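You operate a simulated robot arm through the tools that you are given. There is no shell and no other tool.

You are at the controls of a simulated robot arm. One attempt, no reset.

## Task
Sieve the load clear and tip the fines into the job card's jar.
Fine: sieve down in the shaker ring; pan back in its bay; lid on that jar after; spill a teaspoon at most.

The check looks at the end state, three seconds after you hand in, the way a careful person would. Anything else that was tipped, shoved, dropped, spilled or broken makes it a failure. Lids that push on must go on centred and level and be pressed home; caps that screw on are set level and turned clockwise until they are tight.

## Robot
A 7-joint arm with a two-finger parallel gripper, fixed in place. Base frame: the origin is at the foot of the arm, x ahead of it, y to its left, z up; the work surface is at about z = 0.9. Readings come in m, degrees, newtons and seconds.
Its first joint turns from -166.0 to 166.0 degrees. Payload 4.4 kg.
Tool frame: the origin (TCP) lies between the finger pads and is the grasp point; the fingertips stand 0.023 m ahead of it; z points along the fingers, y is the line along which they close. The gripper opens to 0.094 m. The fingers are 0.038 m wide and 0.01 m thick; the gripper's body (0.054 by 0.096 m) begins 0.039 m behind the TCP.
Orientation is that of the tool frame in the base frame, as a unit quaternion [w, x, y, z]. With the fingers straight down and closing along the base's y, the tool's x points along the base's -x, its y along +y and its z along -z.

## Interface
- The arm moves only by the tool arm_command. Its argument "steps" is a list of rows, each an object of numbers (a shift or turn left out is 0, a gripper value left out holds the last): "tx", "ty", "tz": the shift along the tool's x, y, z in m; "wx", "wy", "wz": the turn, a rotation vector about the tool's x, y, z in degrees; "gripper": the finger opening in m, from 0 to 0.094. In form: [{"tx": .., "ty": .., "tz": .., "wx": .., "wy": .., "wz": .., "gripper": ..}, ...]. A call has 1 to 20 rows; each row is the pose to reach, as a shift and turn from the pose commanded when the call began, along the tool's axes at that moment. Each row takes 0.2 s and may step no farther than 0.05 m and 8.6 degrees from the row before; otherwise, or with a gripper value out of range, the whole call is refused. A pose out of reach is approached as far as the arm can. The call stops where the force on the tool passes 90 N (or 10 N more than at its start, if that is more) or the arm is blocked; 0.2 s more then pass. Each finger travels about 0.072 m/s and halts on what it meets, pressing with about 31 N; the grip force reading is that of the motor and also rises with nothing between the fingers. The clock runs only during rows and for 0.2 s after the last one: add rows that repeat a pose to give the fingers time. The reply holds the time, the measured pose of the TCP, the force on the tool along the base axes, the opening and the grip force, in the units named above and with some noise, with the torque about the TCP (base axes, N m) and any sound that the robot's microphone picked up.
- Cameras (640 x 400 px; columns grow to the right, rows downward): "scene" is fixed at [0.4071, 0.499, 1.7285]; the picture's right is [-0.57, -0.82, 0.00], its down [-0.53, 0.37, -0.76] and it looks along [0.63, -0.43, -0.65] (base axes); focal length 338 px, centre (320, 200). "wrist" rides on the gripper at [0.086, 0.016, -0.074] in the tool frame; the picture's right is [-0.18, 0.98, 0.00], its down [-0.58, -0.11, -0.81] and it looks along [-0.79, -0.15, 0.59] (tool axes); focal length 243 px, centre (320, 200). There is no depth. A picture from a camera that has moved, and an enlarged one, comes with that camera's place and axes in the base frame and with its lens. The place of the scene camera against the robot may be out by one fixed shift of up to 0.012 m in any direction.
- snapshot(camera): a new picture of that camera. It takes no simulated time.
- enlarge(camera, box): a new picture of the part [left, top, right, bottom] of that camera's present view, enlarged. It takes no simulated time.
- close_job(): hands the job in; it is judged then, once.

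Nothing tells you positions but the pictures and the camera data. Unless the task says otherwise, let go and move clear before handing in.

The tools are called after "Call:" as name(argument=value, ...) on one line, values as JSON. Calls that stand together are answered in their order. arm_command: Moves the arm, as the interface text tells. Its arguments: {"type":"object","properties":{"steps":{"type":"array"}},"required":["steps"]} The other tools are called the same way: snapshot (camera) takes a picture; enlarge (camera, box) takes an enlarged picture of a part of a camera's view; close_job () hands the job in.

At the start:

```text
clock: 0.0
eef_pos: [0.8554, -0.2151, 1.3157]
ee_rot: [0.0, 0.0, 1.0, 0.0]
force: [0.0, 1.4, 0.1]
wrist_torque: [-0.03, 0.01, 0.0]
width: 0.094
grip_force: 0.0
```

scene: 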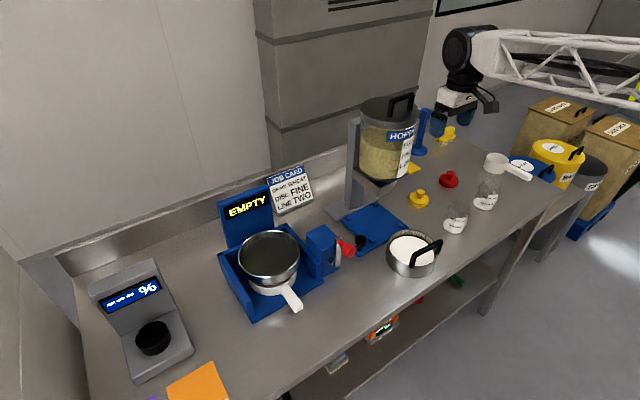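
wrist: 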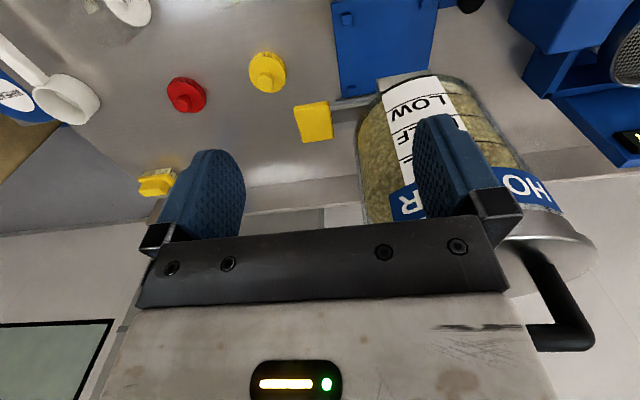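

I see a bench with a display cradle (blue, "EMPTY"), a sieve sitting in a blue shaker ring, a hopper, a pan with white powder, jars, lids and a job card. I'll look closer at all of it before moving.

Call:
enlarge(camera="scene", box=[200, 150, 360, 250])

Call:
enlarge(camera="scene", box=[200, 220, 360, 320])

Call:
enlarge(camera="scene", box=[330, 90, 490, 190])

Call:
enlarge(camera="scene", box=[330, 190, 490, 290])

Call:
enlarge(camera="scene", box=[400, 130, 560, 230])

Call:
enlarge(camera="scene", box=[70, 240, 230, 340])

Call:
enlarge(camera="scene", box=[300, 270, 500, 395])

```text
4.00 times, centred on (280, 200) of scene
camera zoom: at [0.4071, 0.499, 1.7285], right [-0.57, -0.82, 0.0], down [-0.53, 0.37, -0.76], along [0.63, -0.43, -0.65], focal length 1353 px, centre (480, 200)
```

zoom: 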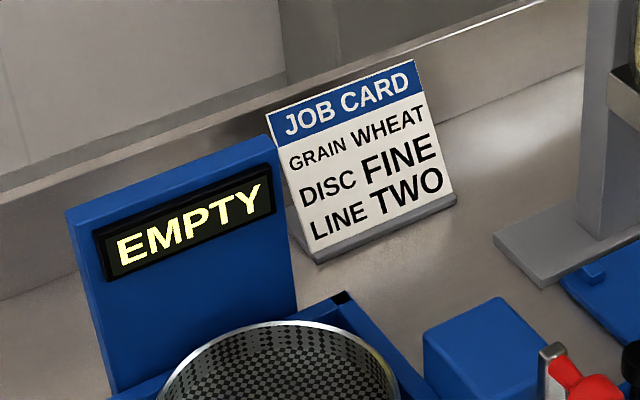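

```text
4.00 times, centred on (280, 270) of scene
camera zoom: at [0.4071, 0.499, 1.7285], right [-0.57, -0.82, 0.0], down [-0.53, 0.37, -0.76], along [0.63, -0.43, -0.65], focal length 1353 px, centre (480, -80)
```

zoom: 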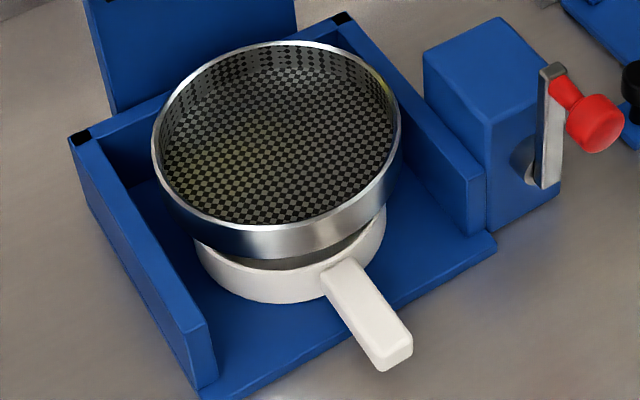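

```text
4.00 times, centred on (410, 140) of scene
camera zoom: at [0.4071, 0.499, 1.7285], right [-0.57, -0.82, 0.0], down [-0.53, 0.37, -0.76], along [0.63, -0.43, -0.65], focal length 1353 px, centre (-40, 440)
```

zoom: 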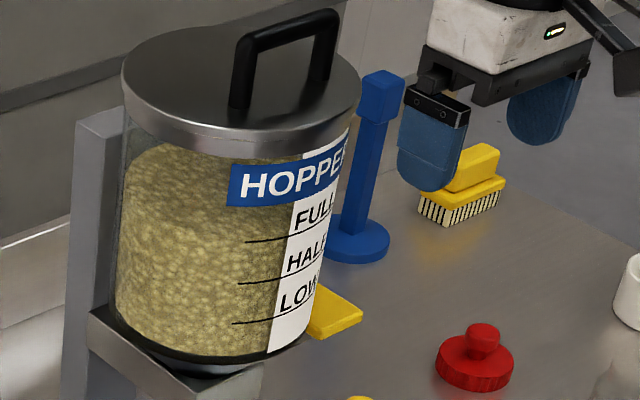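

```text
4.00 times, centred on (410, 240) of scene
camera zoom: at [0.4071, 0.499, 1.7285], right [-0.57, -0.82, 0.0], down [-0.53, 0.37, -0.76], along [0.63, -0.43, -0.65], focal length 1353 px, centre (-40, 40)
```

zoom: 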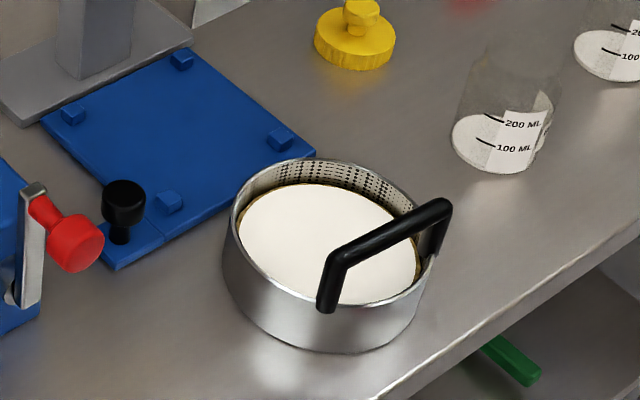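

```text
4.00 times, centred on (480, 180) of scene
camera zoom: at [0.4071, 0.499, 1.7285], right [-0.57, -0.82, 0.0], down [-0.53, 0.37, -0.76], along [0.63, -0.43, -0.65], focal length 1353 px, centre (-320, 280)
```

zoom: 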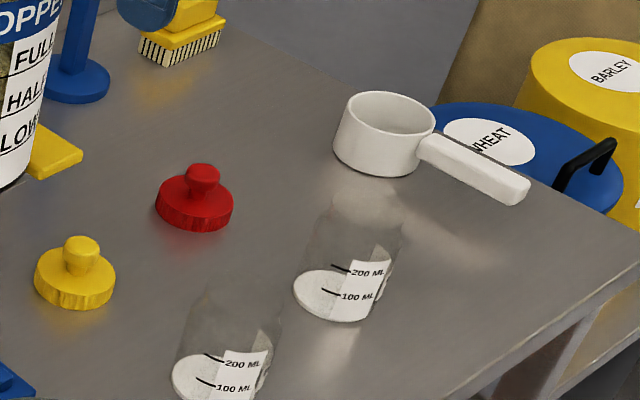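

```text
4.00 times, centred on (150, 290) of scene
camera zoom: at [0.4071, 0.499, 1.7285], right [-0.57, -0.82, 0.0], down [-0.53, 0.37, -0.76], along [0.63, -0.43, -0.65], focal length 1353 px, centre (1000, -160)
```

zoom: 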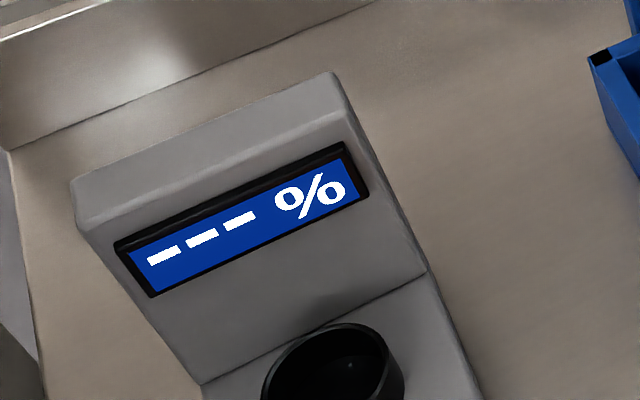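

```text
3.20 times, centred on (400, 332) of scene
camera zoom: at [0.4071, 0.499, 1.7285], right [-0.57, -0.82, 0.0], down [-0.53, 0.37, -0.76], along [0.63, -0.43, -0.65], focal length 1083 px, centre (64, -224)
```

zoom: 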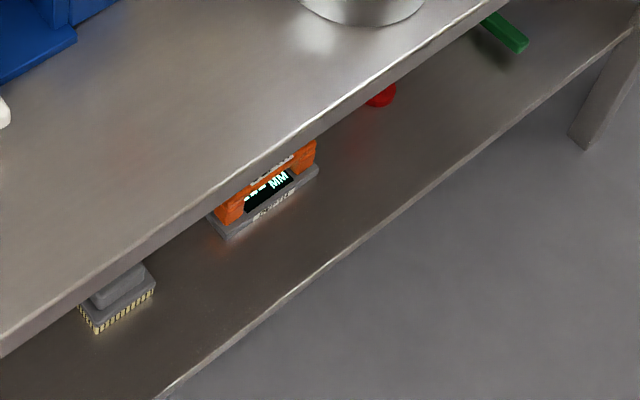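

The job card reads wheat / fine / line two, and the two jars look alike from here. I'll zoom further into the pan, sieve and jars to tell them apart.

Call:
enlarge(camera="scene", box=[435, 190, 483, 240])

Call:
enlarge(camera="scene", box=[465, 165, 513, 215])

Call:
enlarge(camera="scene", box=[380, 220, 450, 285])

Call:
enlarge(camera="scene", box=[230, 225, 310, 315])

Call:
enlarge(camera="scene", box=[300, 200, 410, 275])

Call:
enlarge(camera="wrist", box=[0, 0, 320, 200])

Call:
enlarge(camera="wrist", box=[320, 0, 640, 200])

```text
8.00 times, centred on (459, 215) of scene
camera zoom: at [0.4071, 0.499, 1.7285], right [-0.57, -0.82, 0.0], down [-0.53, 0.37, -0.76], along [0.63, -0.43, -0.65], focal length 2707 px, centre (-792, 80)
```

zoom: 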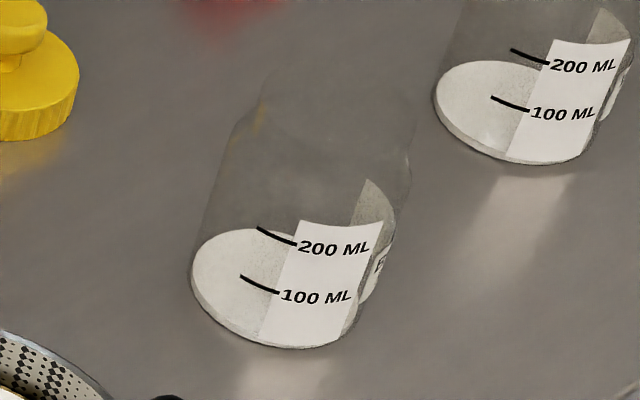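

```text
8.00 times, centred on (489, 190) of scene
camera zoom: at [0.4071, 0.499, 1.7285], right [-0.57, -0.82, 0.0], down [-0.53, 0.37, -0.76], along [0.63, -0.43, -0.65], focal length 2707 px, centre (-1032, 280)
```

zoom: 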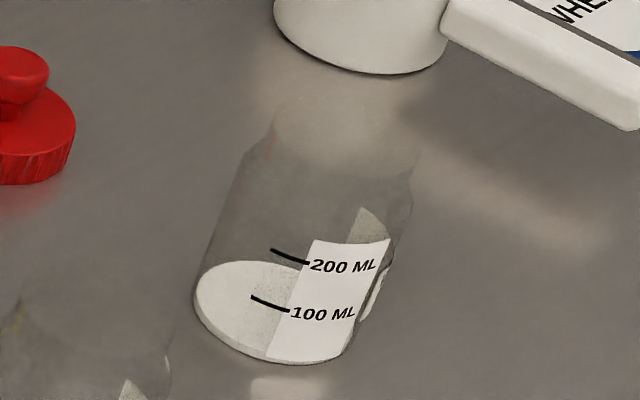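

```text
6.15 times, centred on (415, 252) of scene
camera zoom: at [0.4071, 0.499, 1.7285], right [-0.57, -0.82, 0.0], down [-0.53, 0.37, -0.76], along [0.63, -0.43, -0.65], focal length 2082 px, centre (-265, -123)
```

zoom: 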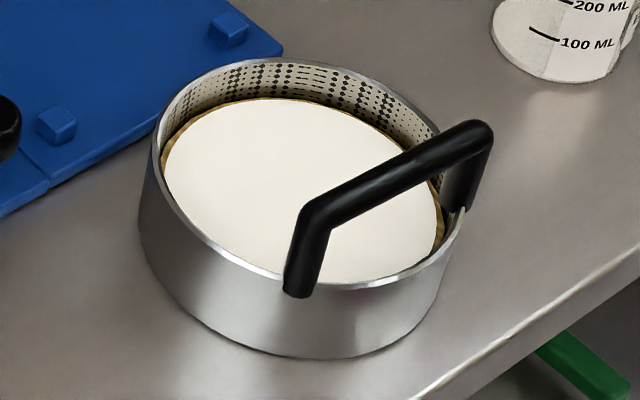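

```text
4.44 times, centred on (270, 270) of scene
camera zoom: at [0.4071, 0.499, 1.7285], right [-0.57, -0.82, 0.0], down [-0.53, 0.37, -0.76], along [0.63, -0.43, -0.65], focal length 1504 px, centre (542, -111)
```

zoom: 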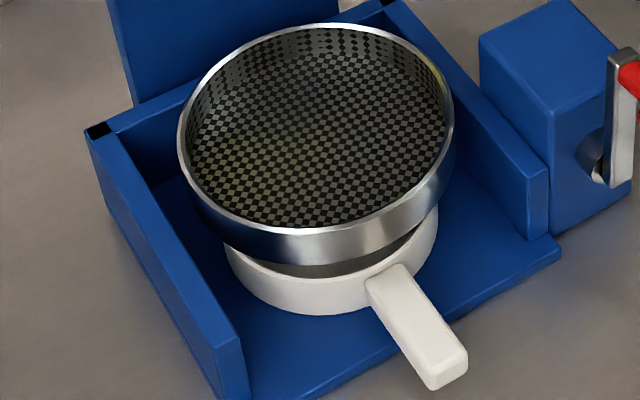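

```text
5.33 times, centred on (355, 238) of scene
camera zoom: at [0.4071, 0.499, 1.7285], right [-0.57, -0.82, 0.0], down [-0.53, 0.37, -0.76], along [0.63, -0.43, -0.65], focal length 1804 px, centre (133, 0)
```

zoom: 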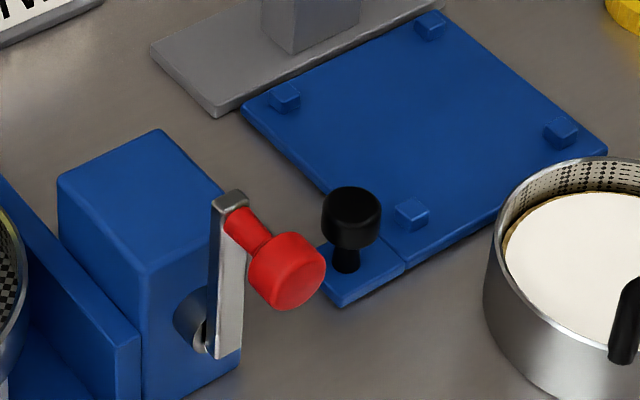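

```text
2.00 times, centred on (160, 100) of wrist
camera zoom: at [0.769, -0.1981, 1.3893], right [0.18, 0.98, 0.0], down [0.58, -0.11, 0.81], along [0.79, -0.15, -0.59], focal length 485 px, centre (640, 400)
```

zoom: 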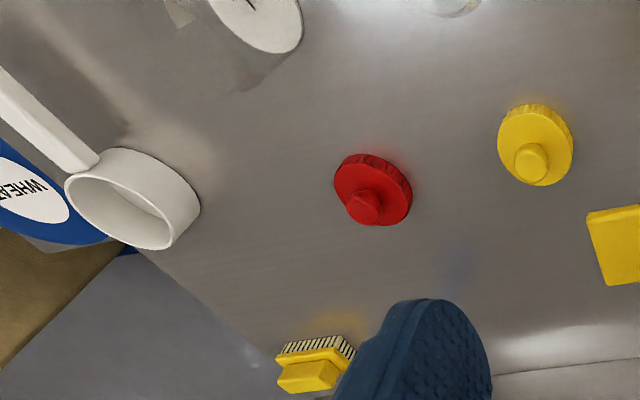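

```text
2.00 times, centred on (480, 100) of wrist
camera zoom: at [0.769, -0.1981, 1.3893], right [0.18, 0.98, 0.0], down [0.58, -0.11, 0.81], along [0.79, -0.15, -0.59], focal length 485 px, centre (0, 400)
```

zoom: 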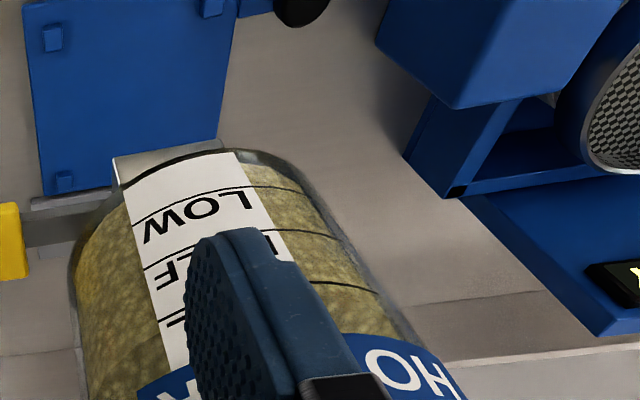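

The jars' second labels face away from the scene camera, and the pot with the black bail seems to hold the load above a mesh. I'll bring the wrist camera round to the robot side to read the jar labels.

Call:
arm_command(steps=[{"tx": 0.032, "ty": -0.011, "tz": 0.02}, {"tx": 0.064, "ty": -0.022, "tz": 0.04}, {"tx": 0.096, "ty": -0.034, "tz": 0.06}, {"tx": 0.128, "ty": -0.045, "tz": 0.08}, {"tx": 0.16, "ty": -0.056, "tz": 0.1}, {"tx": 0.192, "ty": -0.068, "tz": 0.12}, {"tx": 0.224, "ty": -0.08, "tz": 0.14}, {"tx": 0.255, "ty": -0.091, "tz": 0.166}, {"tx": 0.255, "ty": -0.091, "tz": 0.166}])

Call:
snapshot(camera="wrist")

Call:
snapshot(camera="scene")

```text
clock: 2.0
eef_pos: [0.5981, -0.3061, 1.1495]
ee_rot: [0.0, 0.0, 1.0, 0.0]
force: [-0.5, -0.2, 0.0]
wrist_torque: [0.0, -0.01, -0.03]
width: 0.0938
grip_force: 0.0
```

```text
taken
camera wrist: at [0.5127, -0.2901, 1.2233], right [0.18, 0.98, 0.0], down [0.58, -0.11, 0.81], along [0.79, -0.15, -0.59], focal length 243 px, centre (320, 200)
```

wrist: 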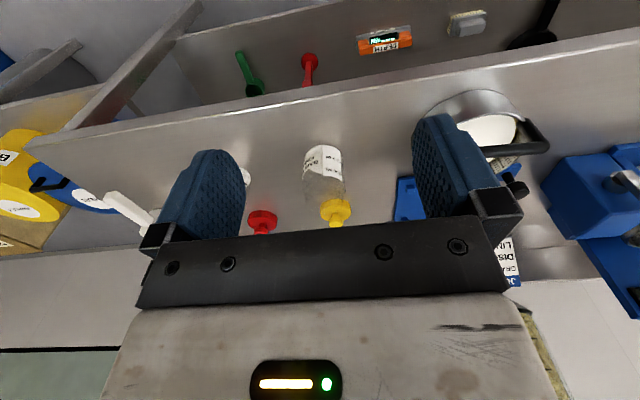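

```text
taken
```

scene: 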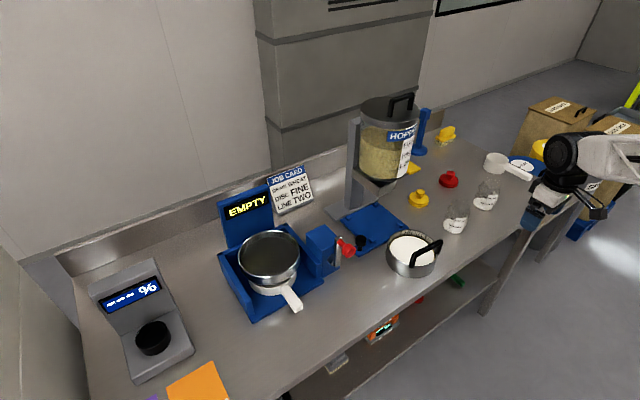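

Call:
enlarge(camera="wrist", box=[280, 130, 376, 190])

Call:
enlarge(camera="wrist", box=[400, 80, 560, 180])

Call:
enlarge(camera="wrist", box=[220, 20, 500, 195])

```text
6.67 times, centred on (328, 160) of wrist
camera zoom: at [0.5127, -0.2901, 1.2233], right [0.18, 0.98, 0.0], down [0.58, -0.11, 0.81], along [0.79, -0.15, -0.59], focal length 1618 px, centre (267, 467)
```

zoom: 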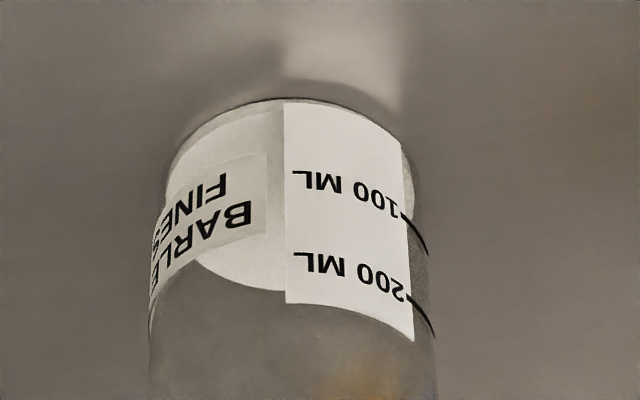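

```text
4.00 times, centred on (480, 130) of wrist
camera zoom: at [0.5127, -0.2901, 1.2233], right [0.18, 0.98, 0.0], down [0.58, -0.11, 0.81], along [0.79, -0.15, -0.59], focal length 970 px, centre (-320, 480)
```

zoom: 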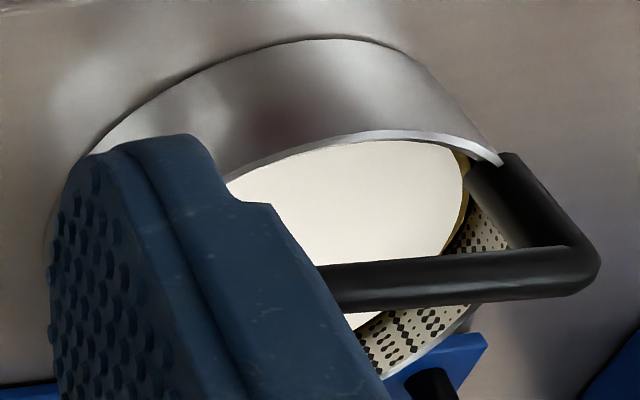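

```text
2.29 times, centred on (360, 108) of wrist
camera zoom: at [0.5127, -0.2901, 1.2233], right [0.18, 0.98, 0.0], down [0.58, -0.11, 0.81], along [0.79, -0.15, -0.59], focal length 555 px, centre (229, 411)
```

zoom: 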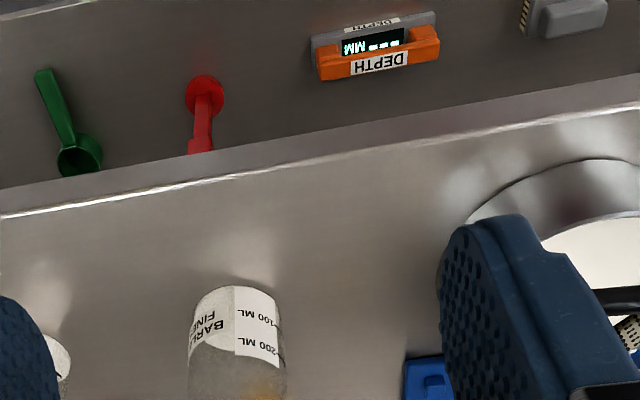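

The nearer jar is labelled "BARLEY ... FINES", so the job card's wheat jar should be the other one. I'll shift sideways to read it.

Call:
arm_command(steps=[{"ty": -0.045}, {"ty": -0.09}, {"ty": -0.135}, {"ty": -0.18}, {"ty": -0.21}, {"ty": -0.21}])

Call:
snapshot(camera="wrist")

Call:
enlarge(camera="wrist", box=[250, 110, 410, 210])

```text
clock: 3.4
eef_pos: [0.5996, -0.5167, 1.1495]
ee_rot: [0.001, -0.001, 1.0, 0.0]
force: [-0.8, -0.3, 0.2]
wrist_torque: [0.0, 0.02, 0.0]
width: 0.0941
grip_force: 0.0
```

```text
taken
camera wrist: at [0.5137, -0.4994, 1.2248], right [0.18, 0.98, 0.0], down [0.58, -0.11, 0.81], along [0.79, -0.15, -0.59], focal length 243 px, centre (320, 200)
```

wrist: 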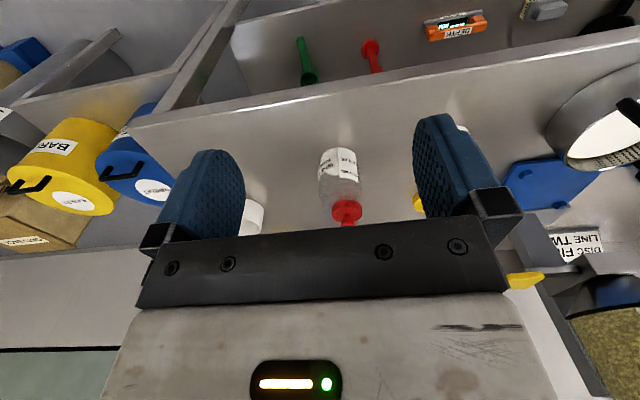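

```text
4.00 times, centred on (330, 160) of wrist
camera zoom: at [0.5137, -0.4994, 1.2248], right [0.18, 0.98, 0.0], down [0.58, -0.11, 0.81], along [0.79, -0.15, -0.59], focal length 970 px, centre (280, 360)
```

zoom: 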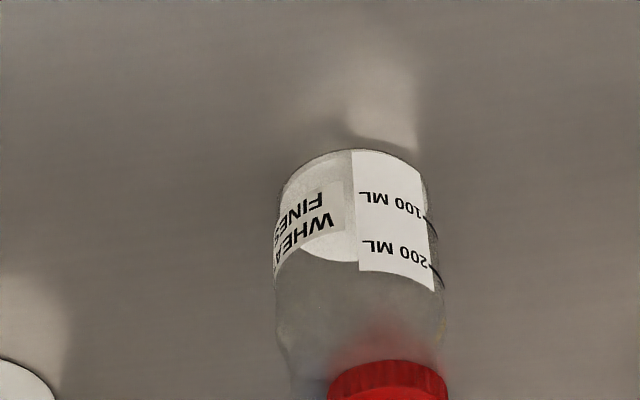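

The far jar reads "WHEAT FINES", so that is the job card's jar, with the red lid right behind it. Next I'll swing across to look closely at the shaker station, its pan, crank and display.

Call:
arm_command(steps=[{"ty": 0.045, "tz": -0.01}, {"ty": 0.09, "tz": -0.02}, {"ty": 0.135, "tz": -0.03}, {"ty": 0.18, "tz": -0.04}, {"ty": 0.225, "tz": -0.05}, {"ty": 0.27, "tz": -0.05}, {"ty": 0.315, "tz": -0.05}, {"ty": 0.36, "tz": -0.05}, {"ty": 0.405, "tz": -0.05}, {"ty": 0.45, "tz": -0.05}, {"ty": 0.45, "tz": -0.05}])

Call:
snapshot(camera="wrist")

Call:
arm_command(steps=[{"ty": 0.045}, {"ty": 0.09}, {"ty": 0.135}, {"ty": 0.18}, {"ty": 0.225}, {"ty": 0.27}, {"ty": 0.315}, {"ty": 0.36}, {"ty": 0.36}])

Call:
snapshot(camera="wrist")

```text
clock: 5.8
eef_pos: [0.5971, -0.0634, 1.1965]
ee_rot: [0.001, 0.0, 1.0, 0.0]
force: [-0.5, 0.1, -0.2]
wrist_torque: [0.02, 0.02, -0.02]
width: 0.0938
grip_force: 0.1
```

```text
taken
camera wrist: at [0.5121, -0.0476, 1.2714], right [0.18, 0.98, 0.0], down [0.58, -0.11, 0.81], along [0.79, -0.15, -0.59], focal length 243 px, centre (320, 200)
```

wrist: 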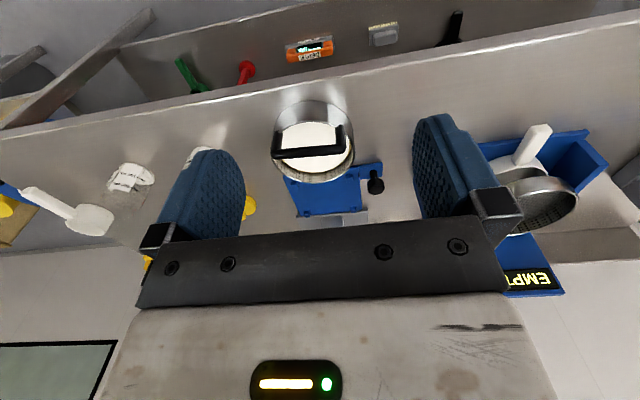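

```text
clock: 7.8
eef_pos: [0.5991, 0.2949, 1.2005]
ee_rot: [0.0, 0.0, 1.0, 0.0]
force: [-0.3, -0.1, -0.9]
wrist_torque: [-0.03, 0.0, -0.03]
width: 0.094
grip_force: 0.0
```

```text
taken
camera wrist: at [0.5137, 0.312, 1.275], right [0.18, 0.98, 0.0], down [0.58, -0.11, 0.81], along [0.79, -0.15, -0.59], focal length 243 px, centre (320, 200)
```

wrist: 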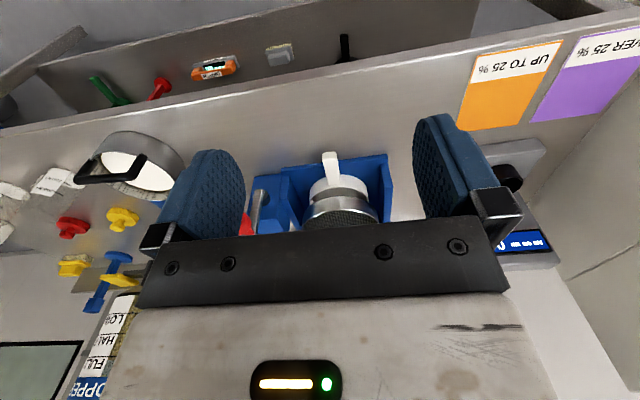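

Call:
enlarge(camera="wrist", box=[240, 130, 400, 240])

Call:
enlarge(camera="wrist", box=[440, 30, 640, 155])

Call:
enlarge(camera="wrist", box=[0, 100, 200, 225])

```text
3.64 times, centred on (320, 185) of wrist
camera zoom: at [0.5137, 0.312, 1.275], right [0.18, 0.98, 0.0], down [0.58, -0.11, 0.81], along [0.79, -0.15, -0.59], focal length 882 px, centre (320, 254)
```

zoom: 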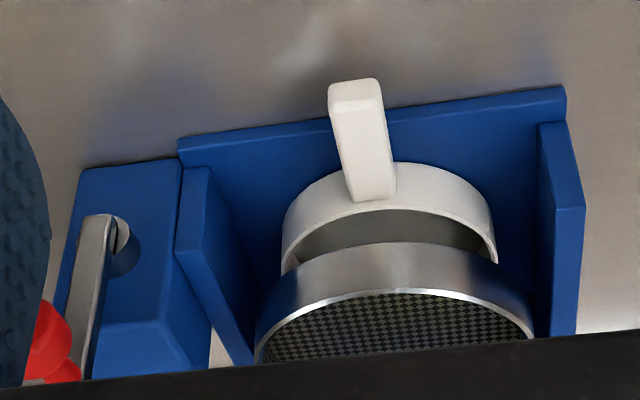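

```text
3.20 times, centred on (540, 92) of wrist
camera zoom: at [0.5137, 0.312, 1.275], right [0.18, 0.98, 0.0], down [0.58, -0.11, 0.81], along [0.79, -0.15, -0.59], focal length 776 px, centre (-384, 544)
```

zoom: 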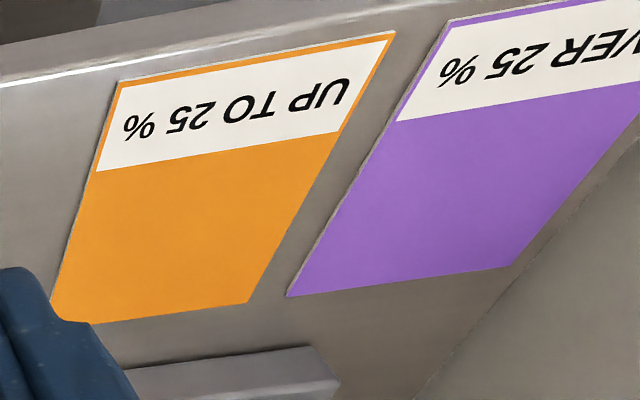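

```text
3.20 times, centred on (100, 162) of wrist
camera zoom: at [0.5137, 0.312, 1.275], right [0.18, 0.98, 0.0], down [0.58, -0.11, 0.81], along [0.79, -0.15, -0.59], focal length 776 px, centre (1024, 320)
```

zoom: 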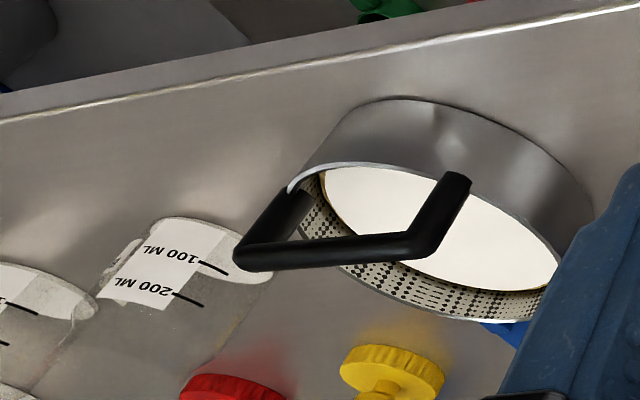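

The station shows a metal ring above a white pan whose handle points toward me, with a crank (red knob) on its right. I'll go higher and closer to measure the ring and the crank.

Call:
arm_command(steps=[{"tx": -0.03, "tz": -0.03}, {"tx": -0.06, "tz": -0.06}, {"tx": -0.09, "tz": -0.09}, {"tx": -0.12, "tz": -0.1}, {"tx": -0.15, "tz": -0.1}, {"tx": -0.15, "tz": -0.1}])

Call:
snapshot(camera="wrist")

Call:
enlarge(camera="wrist", box=[240, 80, 420, 200])

Call:
enlarge(camera="wrist", box=[120, 80, 260, 180])

```text
clock: 9.2
eef_pos: [0.7506, 0.2955, 1.2998]
ee_rot: [0.0, 0.0, 1.0, 0.0]
force: [-0.3, -0.7, 0.1]
wrist_torque: [0.0, 0.0, 0.01]
width: 0.0943
grip_force: 0.0
```

```text
taken
camera wrist: at [0.6652, 0.312, 1.3743], right [0.18, 0.98, 0.0], down [0.58, -0.11, 0.81], along [0.79, -0.15, -0.59], focal length 243 px, centre (320, 200)
```

wrist: 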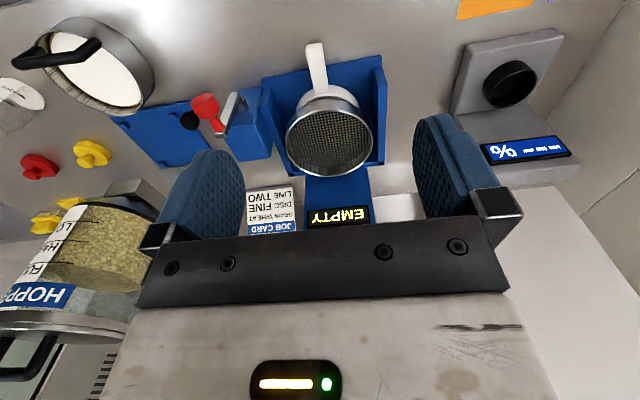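

```text
3.33 times, centred on (330, 140) of wrist
camera zoom: at [0.6652, 0.312, 1.3743], right [0.18, 0.98, 0.0], down [0.58, -0.11, 0.81], along [0.79, -0.15, -0.59], focal length 809 px, centre (287, 400)
```

zoom: 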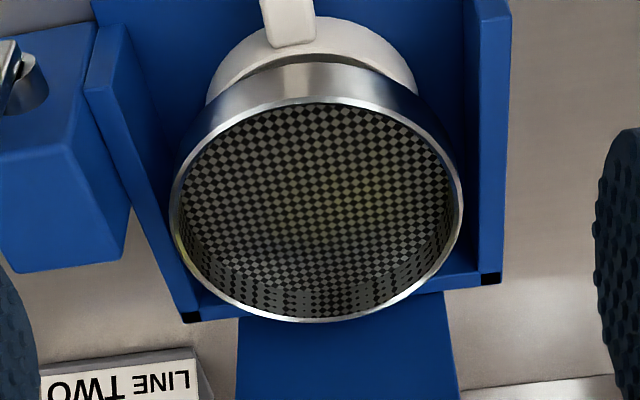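

```text
4.00 times, centred on (190, 130) of wrist
camera zoom: at [0.6652, 0.312, 1.3743], right [0.18, 0.98, 0.0], down [0.58, -0.11, 0.81], along [0.79, -0.15, -0.59], focal length 970 px, centre (840, 480)
```

zoom: 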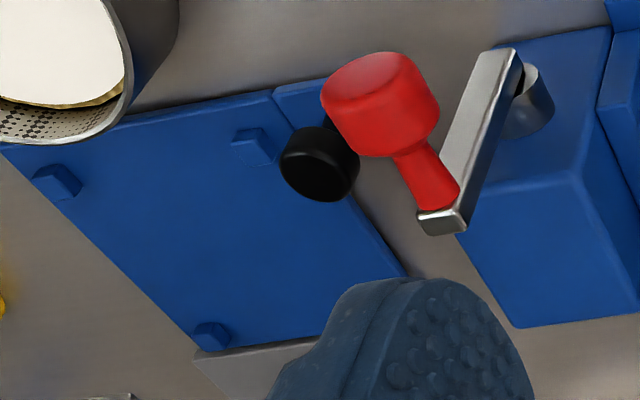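

The ring sits at about (0.98, 0.27) with its rim near z 1.015. Now I'll look straight down on the loaded sieve and its bail.

Call:
arm_command(steps=[{"ty": -0.045, "tx": 0.006, "tz": 0.006}, {"ty": -0.09, "tx": 0.012, "tz": 0.012}, {"ty": -0.135, "tx": 0.018, "tz": 0.018}, {"ty": -0.18, "tx": 0.024, "tz": 0.024}, {"ty": -0.225, "tx": 0.03, "tz": 0.03}, {"ty": -0.27, "tx": 0.036, "tz": 0.036}, {"ty": -0.315, "tx": 0.042, "tz": 0.042}, {"ty": -0.36, "tx": 0.05, "tz": 0.05}, {"ty": -0.38, "tx": 0.05, "tz": 0.05}, {"ty": -0.38, "tx": 0.05, "tz": 0.05}])

Call:
snapshot(camera="wrist")

Call:
enlarge(camera="wrist", box=[240, 20, 400, 120])

Call:
arm_command(steps=[{"tx": 0.03, "tz": 0.03}, {"tx": 0.06, "tz": 0.06}, {"tx": 0.09, "tz": 0.09}, {"tx": 0.12, "tz": 0.12}, {"tx": 0.15, "tz": 0.15}, {"tx": 0.15, "tz": 0.15}])

Call:
snapshot(camera="wrist")

Call:
enlarge(camera="wrist", box=[240, 120, 400, 220])

```text
clock: 11.4
eef_pos: [0.6995, -0.0878, 1.2474]
ee_rot: [0.001, 0.0, 1.0, 0.0]
force: [0.0, -0.3, -0.3]
wrist_torque: [0.0, -0.01, 0.0]
width: 0.094
grip_force: 0.0
```

```text
taken
camera wrist: at [0.6139, -0.0711, 1.3227], right [0.18, 0.98, 0.0], down [0.58, -0.11, 0.81], along [0.79, -0.15, -0.59], focal length 243 px, centre (320, 200)
```

wrist: 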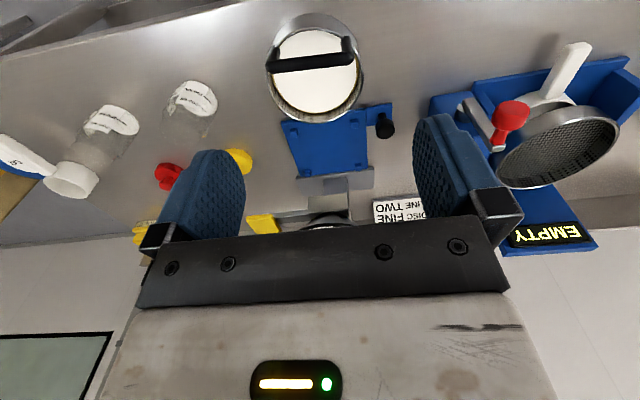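

```text
4.00 times, centred on (320, 70) of wrist
camera zoom: at [0.6139, -0.0711, 1.3227], right [0.18, 0.98, 0.0], down [0.58, -0.11, 0.81], along [0.79, -0.15, -0.59], focal length 970 px, centre (320, 720)
```

zoom: 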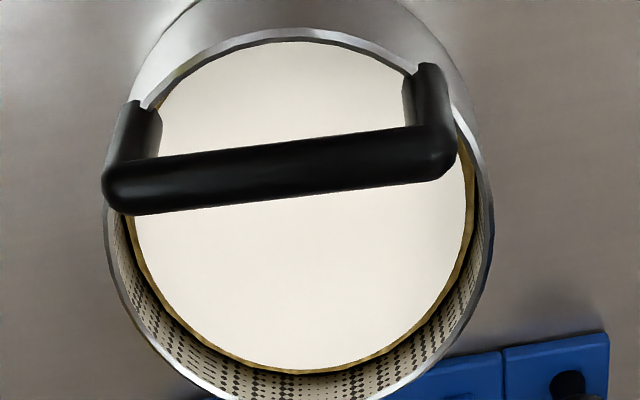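

```text
clock: 12.8
eef_pos: [0.5472, -0.088, 1.1004]
ee_rot: [0.0, 0.0, 1.0, -0.001]
force: [0.2, -0.1, -0.1]
wrist_torque: [0.0, -0.03, 0.0]
width: 0.0942
grip_force: 0.0
```

```text
taken
camera wrist: at [0.4621, -0.0728, 1.1752], right [0.18, 0.98, 0.0], down [0.58, -0.11, 0.81], along [0.79, -0.15, -0.59], focal length 243 px, centre (320, 200)
```

wrist: 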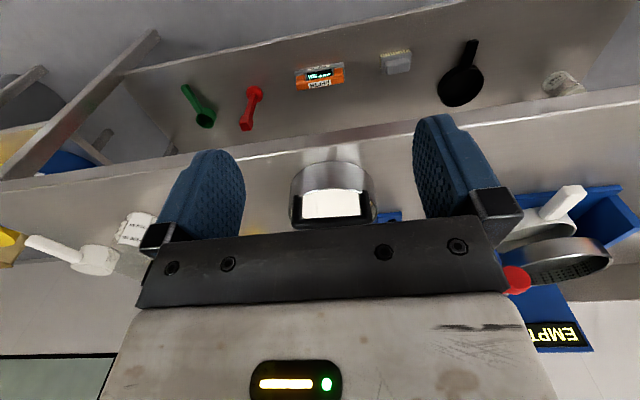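

```text
4.00 times, centred on (320, 170) of wrist
camera zoom: at [0.4621, -0.0728, 1.1752], right [0.18, 0.98, 0.0], down [0.58, -0.11, 0.81], along [0.79, -0.15, -0.59], focal length 970 px, centre (320, 320)
```

zoom: 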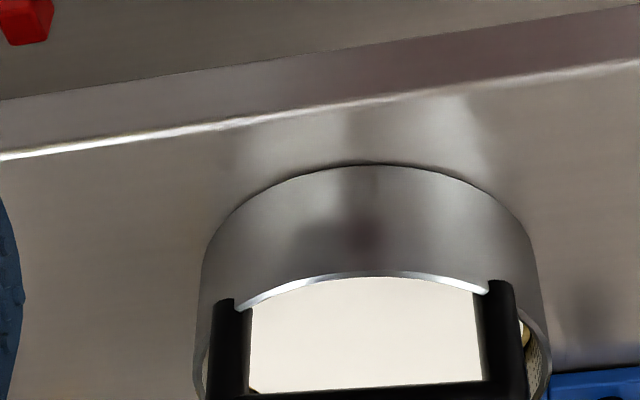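

The sieve (about 0.146 m across, centre ≈ (0.80, -0.11)) has its bail bar near (0.757, -0.11, 0.993) running nearly along y, so it should nest in the 0.168 m ring. Before picking it up I'll measure the crank and the pan handle.

Call:
arm_command(steps=[{"tx": -0.012, "ty": 0.036, "tz": -0.017}, {"tx": -0.024, "ty": 0.072, "tz": -0.034}, {"tx": -0.036, "ty": 0.108, "tz": -0.05}, {"tx": -0.048, "ty": 0.144, "tz": -0.067}, {"tx": -0.06, "ty": 0.18, "tz": -0.084}, {"tx": -0.073, "ty": 0.218, "tz": -0.1}, {"tx": -0.073, "ty": 0.218, "tz": -0.1}])

Call:
enlarge(camera="wrist", box=[240, 110, 420, 222])

Call:
arm_command(steps=[{"tx": 0.0, "ty": -0.04, "tz": 0.0}, {"tx": 0.0, "ty": -0.08}, {"tx": 0.0, "ty": -0.12}, {"tx": 0.0, "ty": -0.12, "tz": -0.04}, {"tx": 0.0, "ty": -0.12, "tz": -0.08}, {"tx": 0.0, "ty": -0.12, "tz": -0.08}])

Call:
snapshot(camera="wrist")

Call:
enlarge(camera="wrist", box=[340, 80, 500, 180])

```text
clock: 14.4
eef_pos: [0.6212, 0.1341, 1.1982]
ee_rot: [-0.001, -0.001, 1.0, 0.0]
force: [-0.9, 0.8, 0.6]
wrist_torque: [0.02, 0.02, 0.0]
width: 0.0939
grip_force: 0.0
```

```text
3.56 times, centred on (330, 166) of wrist
camera zoom: at [0.5364, 0.1504, 1.2735], right [0.18, 0.98, 0.0], down [0.58, -0.11, 0.81], along [0.79, -0.15, -0.59], focal length 863 px, centre (284, 321)
```

zoom: 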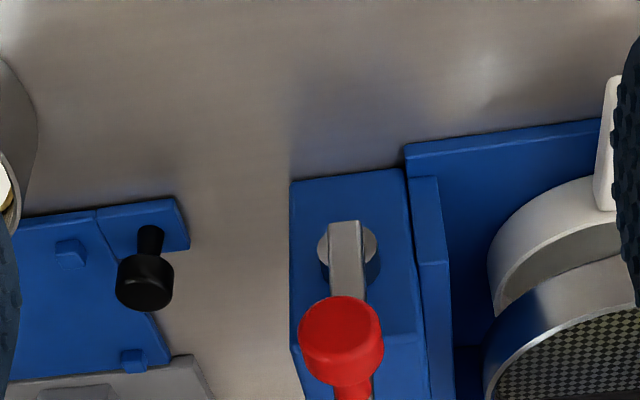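

```text
clock: 15.8
eef_pos: [0.6202, 0.0103, 1.2789]
ee_rot: [0.0, 0.0, 1.0, -0.001]
force: [1.2, 0.0, -1.2]
wrist_torque: [-0.01, -0.01, -0.03]
width: 0.0941
grip_force: 0.0
```

```text
taken
camera wrist: at [0.5344, 0.0273, 1.3533], right [0.18, 0.98, 0.0], down [0.58, -0.11, 0.81], along [0.79, -0.15, -0.59], focal length 243 px, centre (320, 200)
```

wrist: 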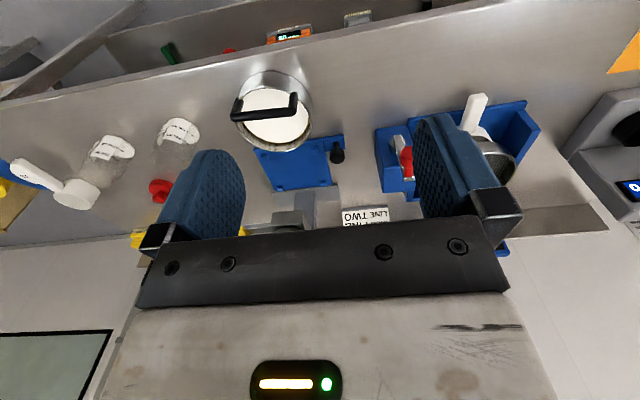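

```text
4.00 times, centred on (420, 130) of wrist
camera zoom: at [0.5344, 0.0273, 1.3533], right [0.18, 0.98, 0.0], down [0.58, -0.11, 0.81], along [0.79, -0.15, -0.59], focal length 970 px, centre (-80, 480)
```

zoom: 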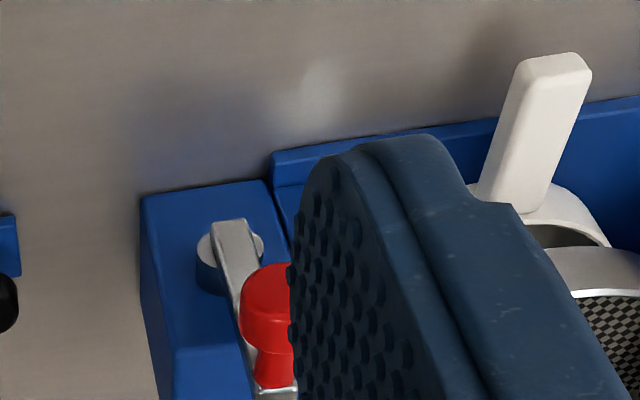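

The crank lever stands upright at about (0.85, 0.12, 1.07), pivoting near z 0.97. I'll now turn the hand a quarter turn and come over the sieve's bail to grip it across the bar.

Call:
arm_command(steps=[{"tx": -0.012, "ty": -0.011, "tz": 0.0, "wz": 8.5}, {"tx": -0.024, "ty": -0.022, "tz": 0.0, "wz": 17.0}, {"tx": -0.036, "ty": -0.033, "tz": 0.01, "wz": 25.5}, {"tx": -0.048, "ty": -0.044, "tz": 0.02, "wz": 34.0}, {"tx": -0.06, "ty": -0.055, "tz": 0.03, "wz": 42.5}, {"tx": -0.072, "ty": -0.066, "tz": 0.04, "wz": 51.0}, {"tx": -0.085, "ty": -0.077, "tz": 0.05, "wz": 59.5}, {"tx": -0.098, "ty": -0.088, "tz": 0.06, "wz": 68.0}, {"tx": -0.111, "ty": -0.099, "tz": 0.07, "wz": 76.5}, {"tx": -0.124, "ty": -0.11, "tz": 0.08, "wz": 85.0}, {"tx": -0.137, "ty": -0.121, "tz": 0.1, "wz": 93.5}, {"tx": -0.137, "ty": -0.121, "tz": 0.12, "wz": 94.3}, {"tx": -0.137, "ty": -0.121, "tz": 0.129, "wz": 94.3}, {"tx": -0.137, "ty": -0.121, "tz": 0.129, "wz": 94.3}])

Call:
snapshot(camera="wrist")

Call:
snapshot(camera="scene")

```text
clock: 18.8
eef_pos: [0.7594, -0.1077, 1.1477]
ee_rot: [-0.001, 0.733, 0.68, 0.0]
force: [1.0, -0.8, 0.4]
wrist_torque: [0.01, 0.0, 0.01]
width: 0.0939
grip_force: 0.1
```

```text
taken
camera wrist: at [0.7829, -0.0233, 1.2224], right [0.97, -0.26, 0.0], down [-0.15, -0.57, 0.81], along [-0.21, -0.78, -0.59], focal length 243 px, centre (320, 200)
```

wrist: 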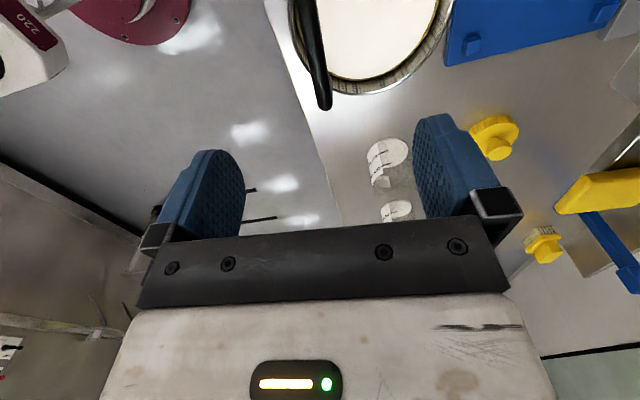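

```text
taken
```

scene: 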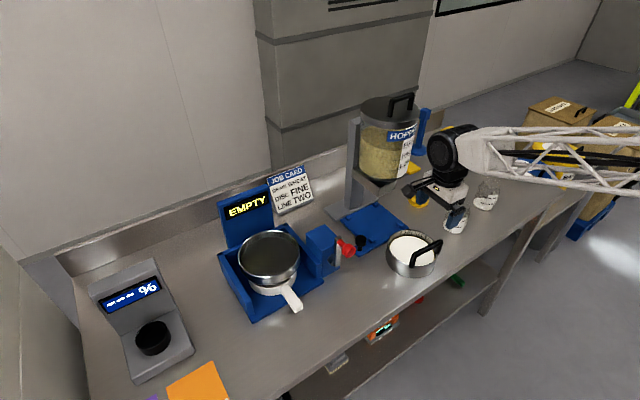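

Call:
enlarge(camera="wrist", box=[260, 0, 452, 120])

Call:
enlarge(camera="scene", box=[380, 180, 480, 280])

```text
3.33 times, centred on (356, 60) of wrist
camera zoom: at [0.7829, -0.0233, 1.2224], right [0.97, -0.26, 0.0], down [-0.15, -0.57, 0.81], along [-0.21, -0.78, -0.59], focal length 809 px, centre (200, 667)
```

zoom: 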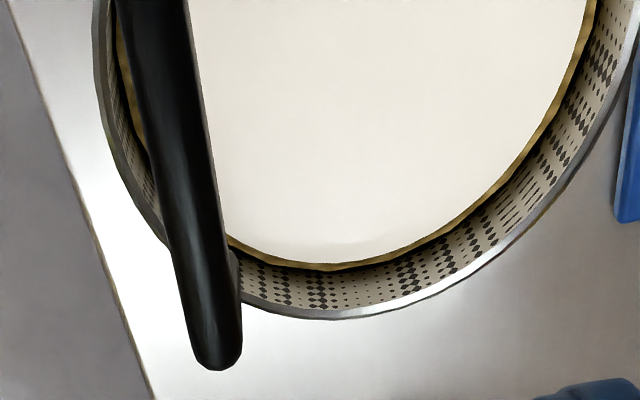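

```text
4.00 times, centred on (430, 230) of scene
camera zoom: at [0.4071, 0.499, 1.7285], right [-0.57, -0.82, 0.0], down [-0.53, 0.37, -0.76], along [0.63, -0.43, -0.65], focal length 1353 px, centre (-120, 80)
```

zoom: 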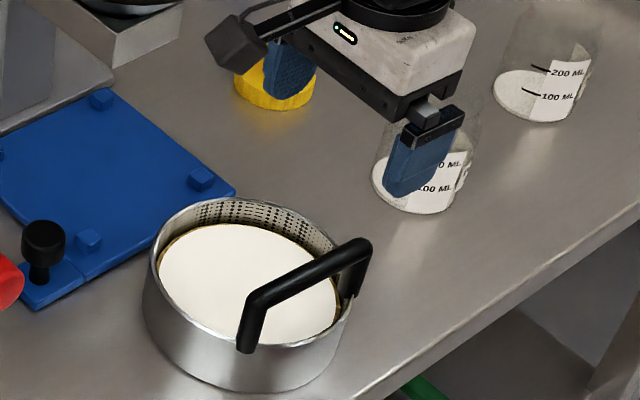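

The bail bar runs at x ≈ 0.755 under the hand, aligned with the fingers. I'll descend with the gripper open, straddling the bar.

Call:
arm_command(steps=[{"tx": -0.002, "ty": -0.0033, "tz": 0.03}, {"tx": -0.002, "ty": -0.0033, "tz": 0.06}, {"tx": -0.002, "ty": -0.0033, "tz": 0.09}, {"tx": -0.002, "ty": -0.0033, "tz": 0.12}, {"tx": -0.002, "ty": -0.0033, "tz": 0.14}, {"tx": -0.002, "ty": -0.0033, "tz": 0.15}, {"tx": -0.002, "ty": -0.0033, "tz": 0.159}, {"tx": -0.002, "ty": -0.0033, "tz": 0.159}])

Call:
enlarge(camera="scene", box=[380, 200, 480, 280])

Call:
snapshot(camera="wrist")

```text
clock: 20.6
eef_pos: [0.7564, -0.1083, 0.9905]
ee_rot: [-0.001, 0.733, 0.68, -0.001]
force: [0.3, 0.7, 0.7]
wrist_torque: [0.01, 0.03, -0.02]
width: 0.094
grip_force: 0.1
```

```text
5.00 times, centred on (430, 240) of scene
camera zoom: at [0.4071, 0.499, 1.7285], right [-0.57, -0.82, 0.0], down [-0.53, 0.37, -0.76], along [0.63, -0.43, -0.65], focal length 1692 px, centre (-230, 0)
```

zoom: 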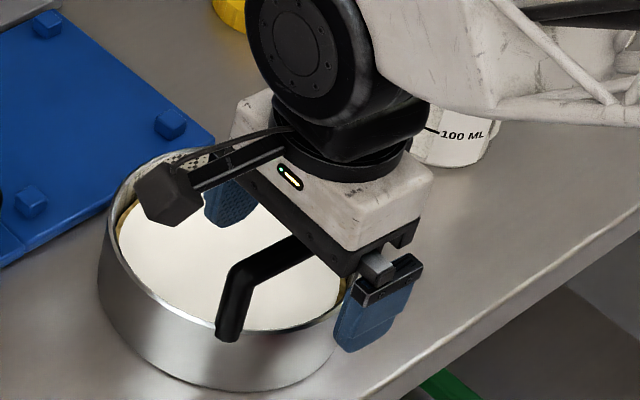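

```text
taken
camera wrist: at [0.7802, -0.0242, 1.0638], right [0.97, -0.26, 0.0], down [-0.15, -0.57, 0.81], along [-0.21, -0.78, -0.59], focal length 243 px, centre (320, 200)
```

wrist: 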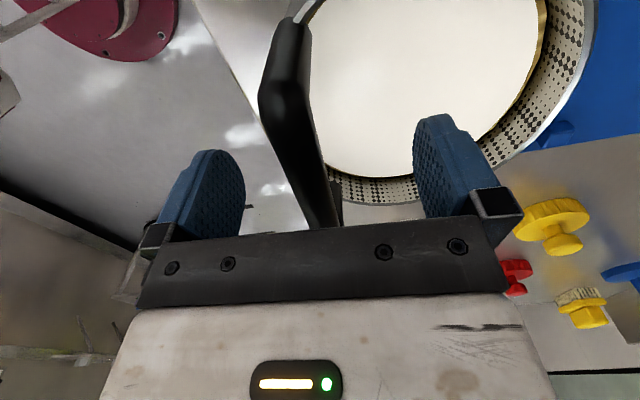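

Call:
enlarge(camera="wrist", box=[240, 130, 400, 230])

```text
4.00 times, centred on (320, 180) of wrist
camera zoom: at [0.7802, -0.0242, 1.0638], right [0.97, -0.26, 0.0], down [-0.15, -0.57, 0.81], along [-0.21, -0.78, -0.59], focal length 970 px, centre (320, 280)
```

zoom: 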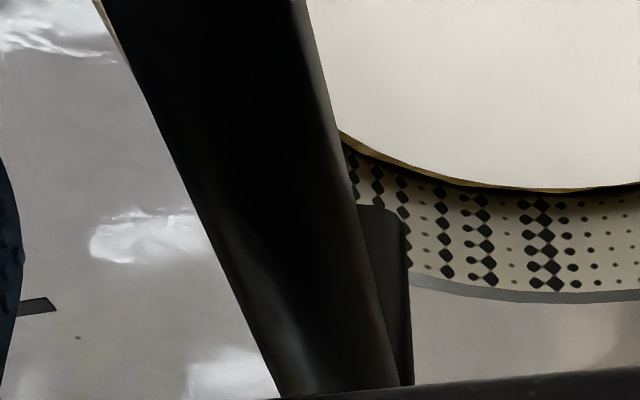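

The bar sits about 4 mm toward me from the finger midline. I'll shift to centre it and then close.

Call:
arm_command(steps=[{"ty": -0.004}, {"ty": -0.004}, {"ty": -0.004, "gripper": 0.05}, {"ty": -0.004, "gripper": 0.03}, {"ty": -0.004, "gripper": 0.03}])

Call:
enlarge(camera="wrist", box=[200, 110, 440, 235])

```text
clock: 21.8
eef_pos: [0.7526, -0.1086, 0.9889]
ee_rot: [0.0, 0.733, 0.681, 0.0]
force: [-0.3, -0.3, 0.0]
wrist_torque: [0.02, 0.0, 0.02]
width: 0.0301
grip_force: 0.1
```

```text
2.67 times, centred on (320, 172) of wrist
camera zoom: at [0.7764, -0.024, 1.0645], right [0.97, -0.26, 0.0], down [-0.15, -0.57, 0.81], along [-0.21, -0.78, -0.59], focal length 647 px, centre (320, 273)
```

zoom: 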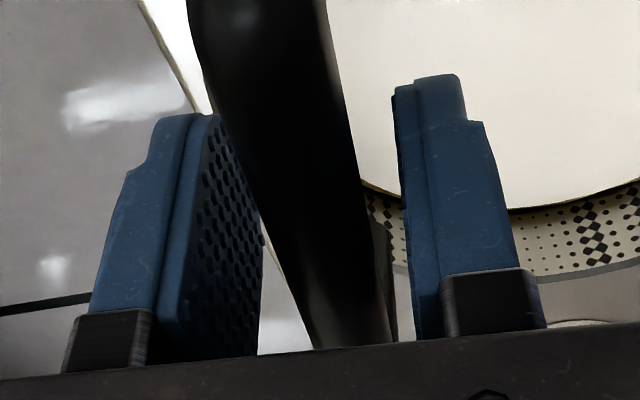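

The bar is centred between the pads. Closing now and then testing with a tiny lift.

Call:
arm_command(steps=[{"gripper": 0.02}, {"gripper": 0.01}, {"gripper": 0.0}, {"gripper": 0.0}, {"gripper": 0.0}])

Call:
arm_command(steps=[{"tz": -0.001}, {"tz": -0.002}, {"tz": -0.003}, {"tz": -0.004}, {"tz": -0.004}])

Call:
snapshot(camera="wrist")

Call:
enlarge(camera="scene", box=[380, 200, 480, 280])

```text
clock: 23.0
eef_pos: [0.7526, -0.1084, 0.9902]
ee_rot: [0.0, 0.734, 0.68, 0.0]
force: [-1.6, -0.3, 2.2]
wrist_torque: [0.0, -0.01, -0.1]
width: 0.0149
grip_force: 31.3
```

```text
clock: 24.2
eef_pos: [0.7513, -0.1083, 0.9954]
ee_rot: [0.0, 0.734, 0.68, 0.0]
force: [0.2, 0.1, -2.8]
wrist_torque: [-0.01, 0.12, 0.03]
width: 0.0153
grip_force: 30.6
```

```text
taken
camera wrist: at [0.7751, -0.0243, 1.0698], right [0.97, -0.26, 0.0], down [-0.15, -0.57, 0.81], along [-0.21, -0.78, -0.59], focal length 243 px, centre (320, 200)
```

wrist: 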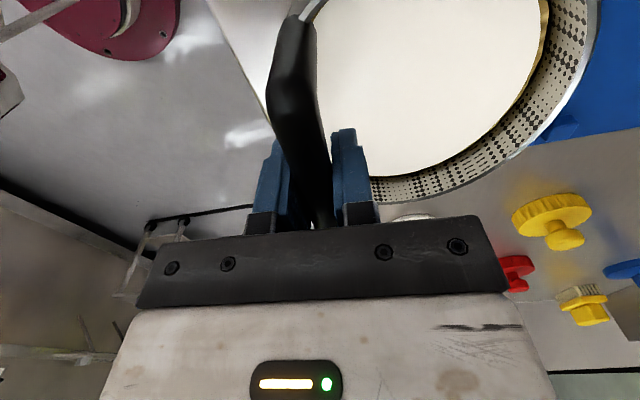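

```text
5.00 times, centred on (430, 240) of scene
camera zoom: at [0.4071, 0.499, 1.7285], right [-0.57, -0.82, 0.0], down [-0.53, 0.37, -0.76], along [0.63, -0.43, -0.65], focal length 1692 px, centre (-230, 0)
```

zoom: 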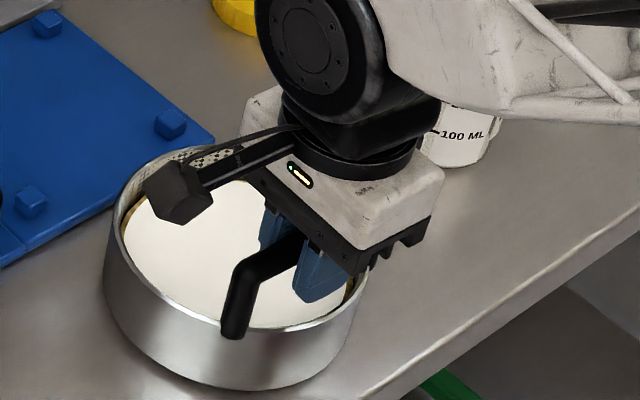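

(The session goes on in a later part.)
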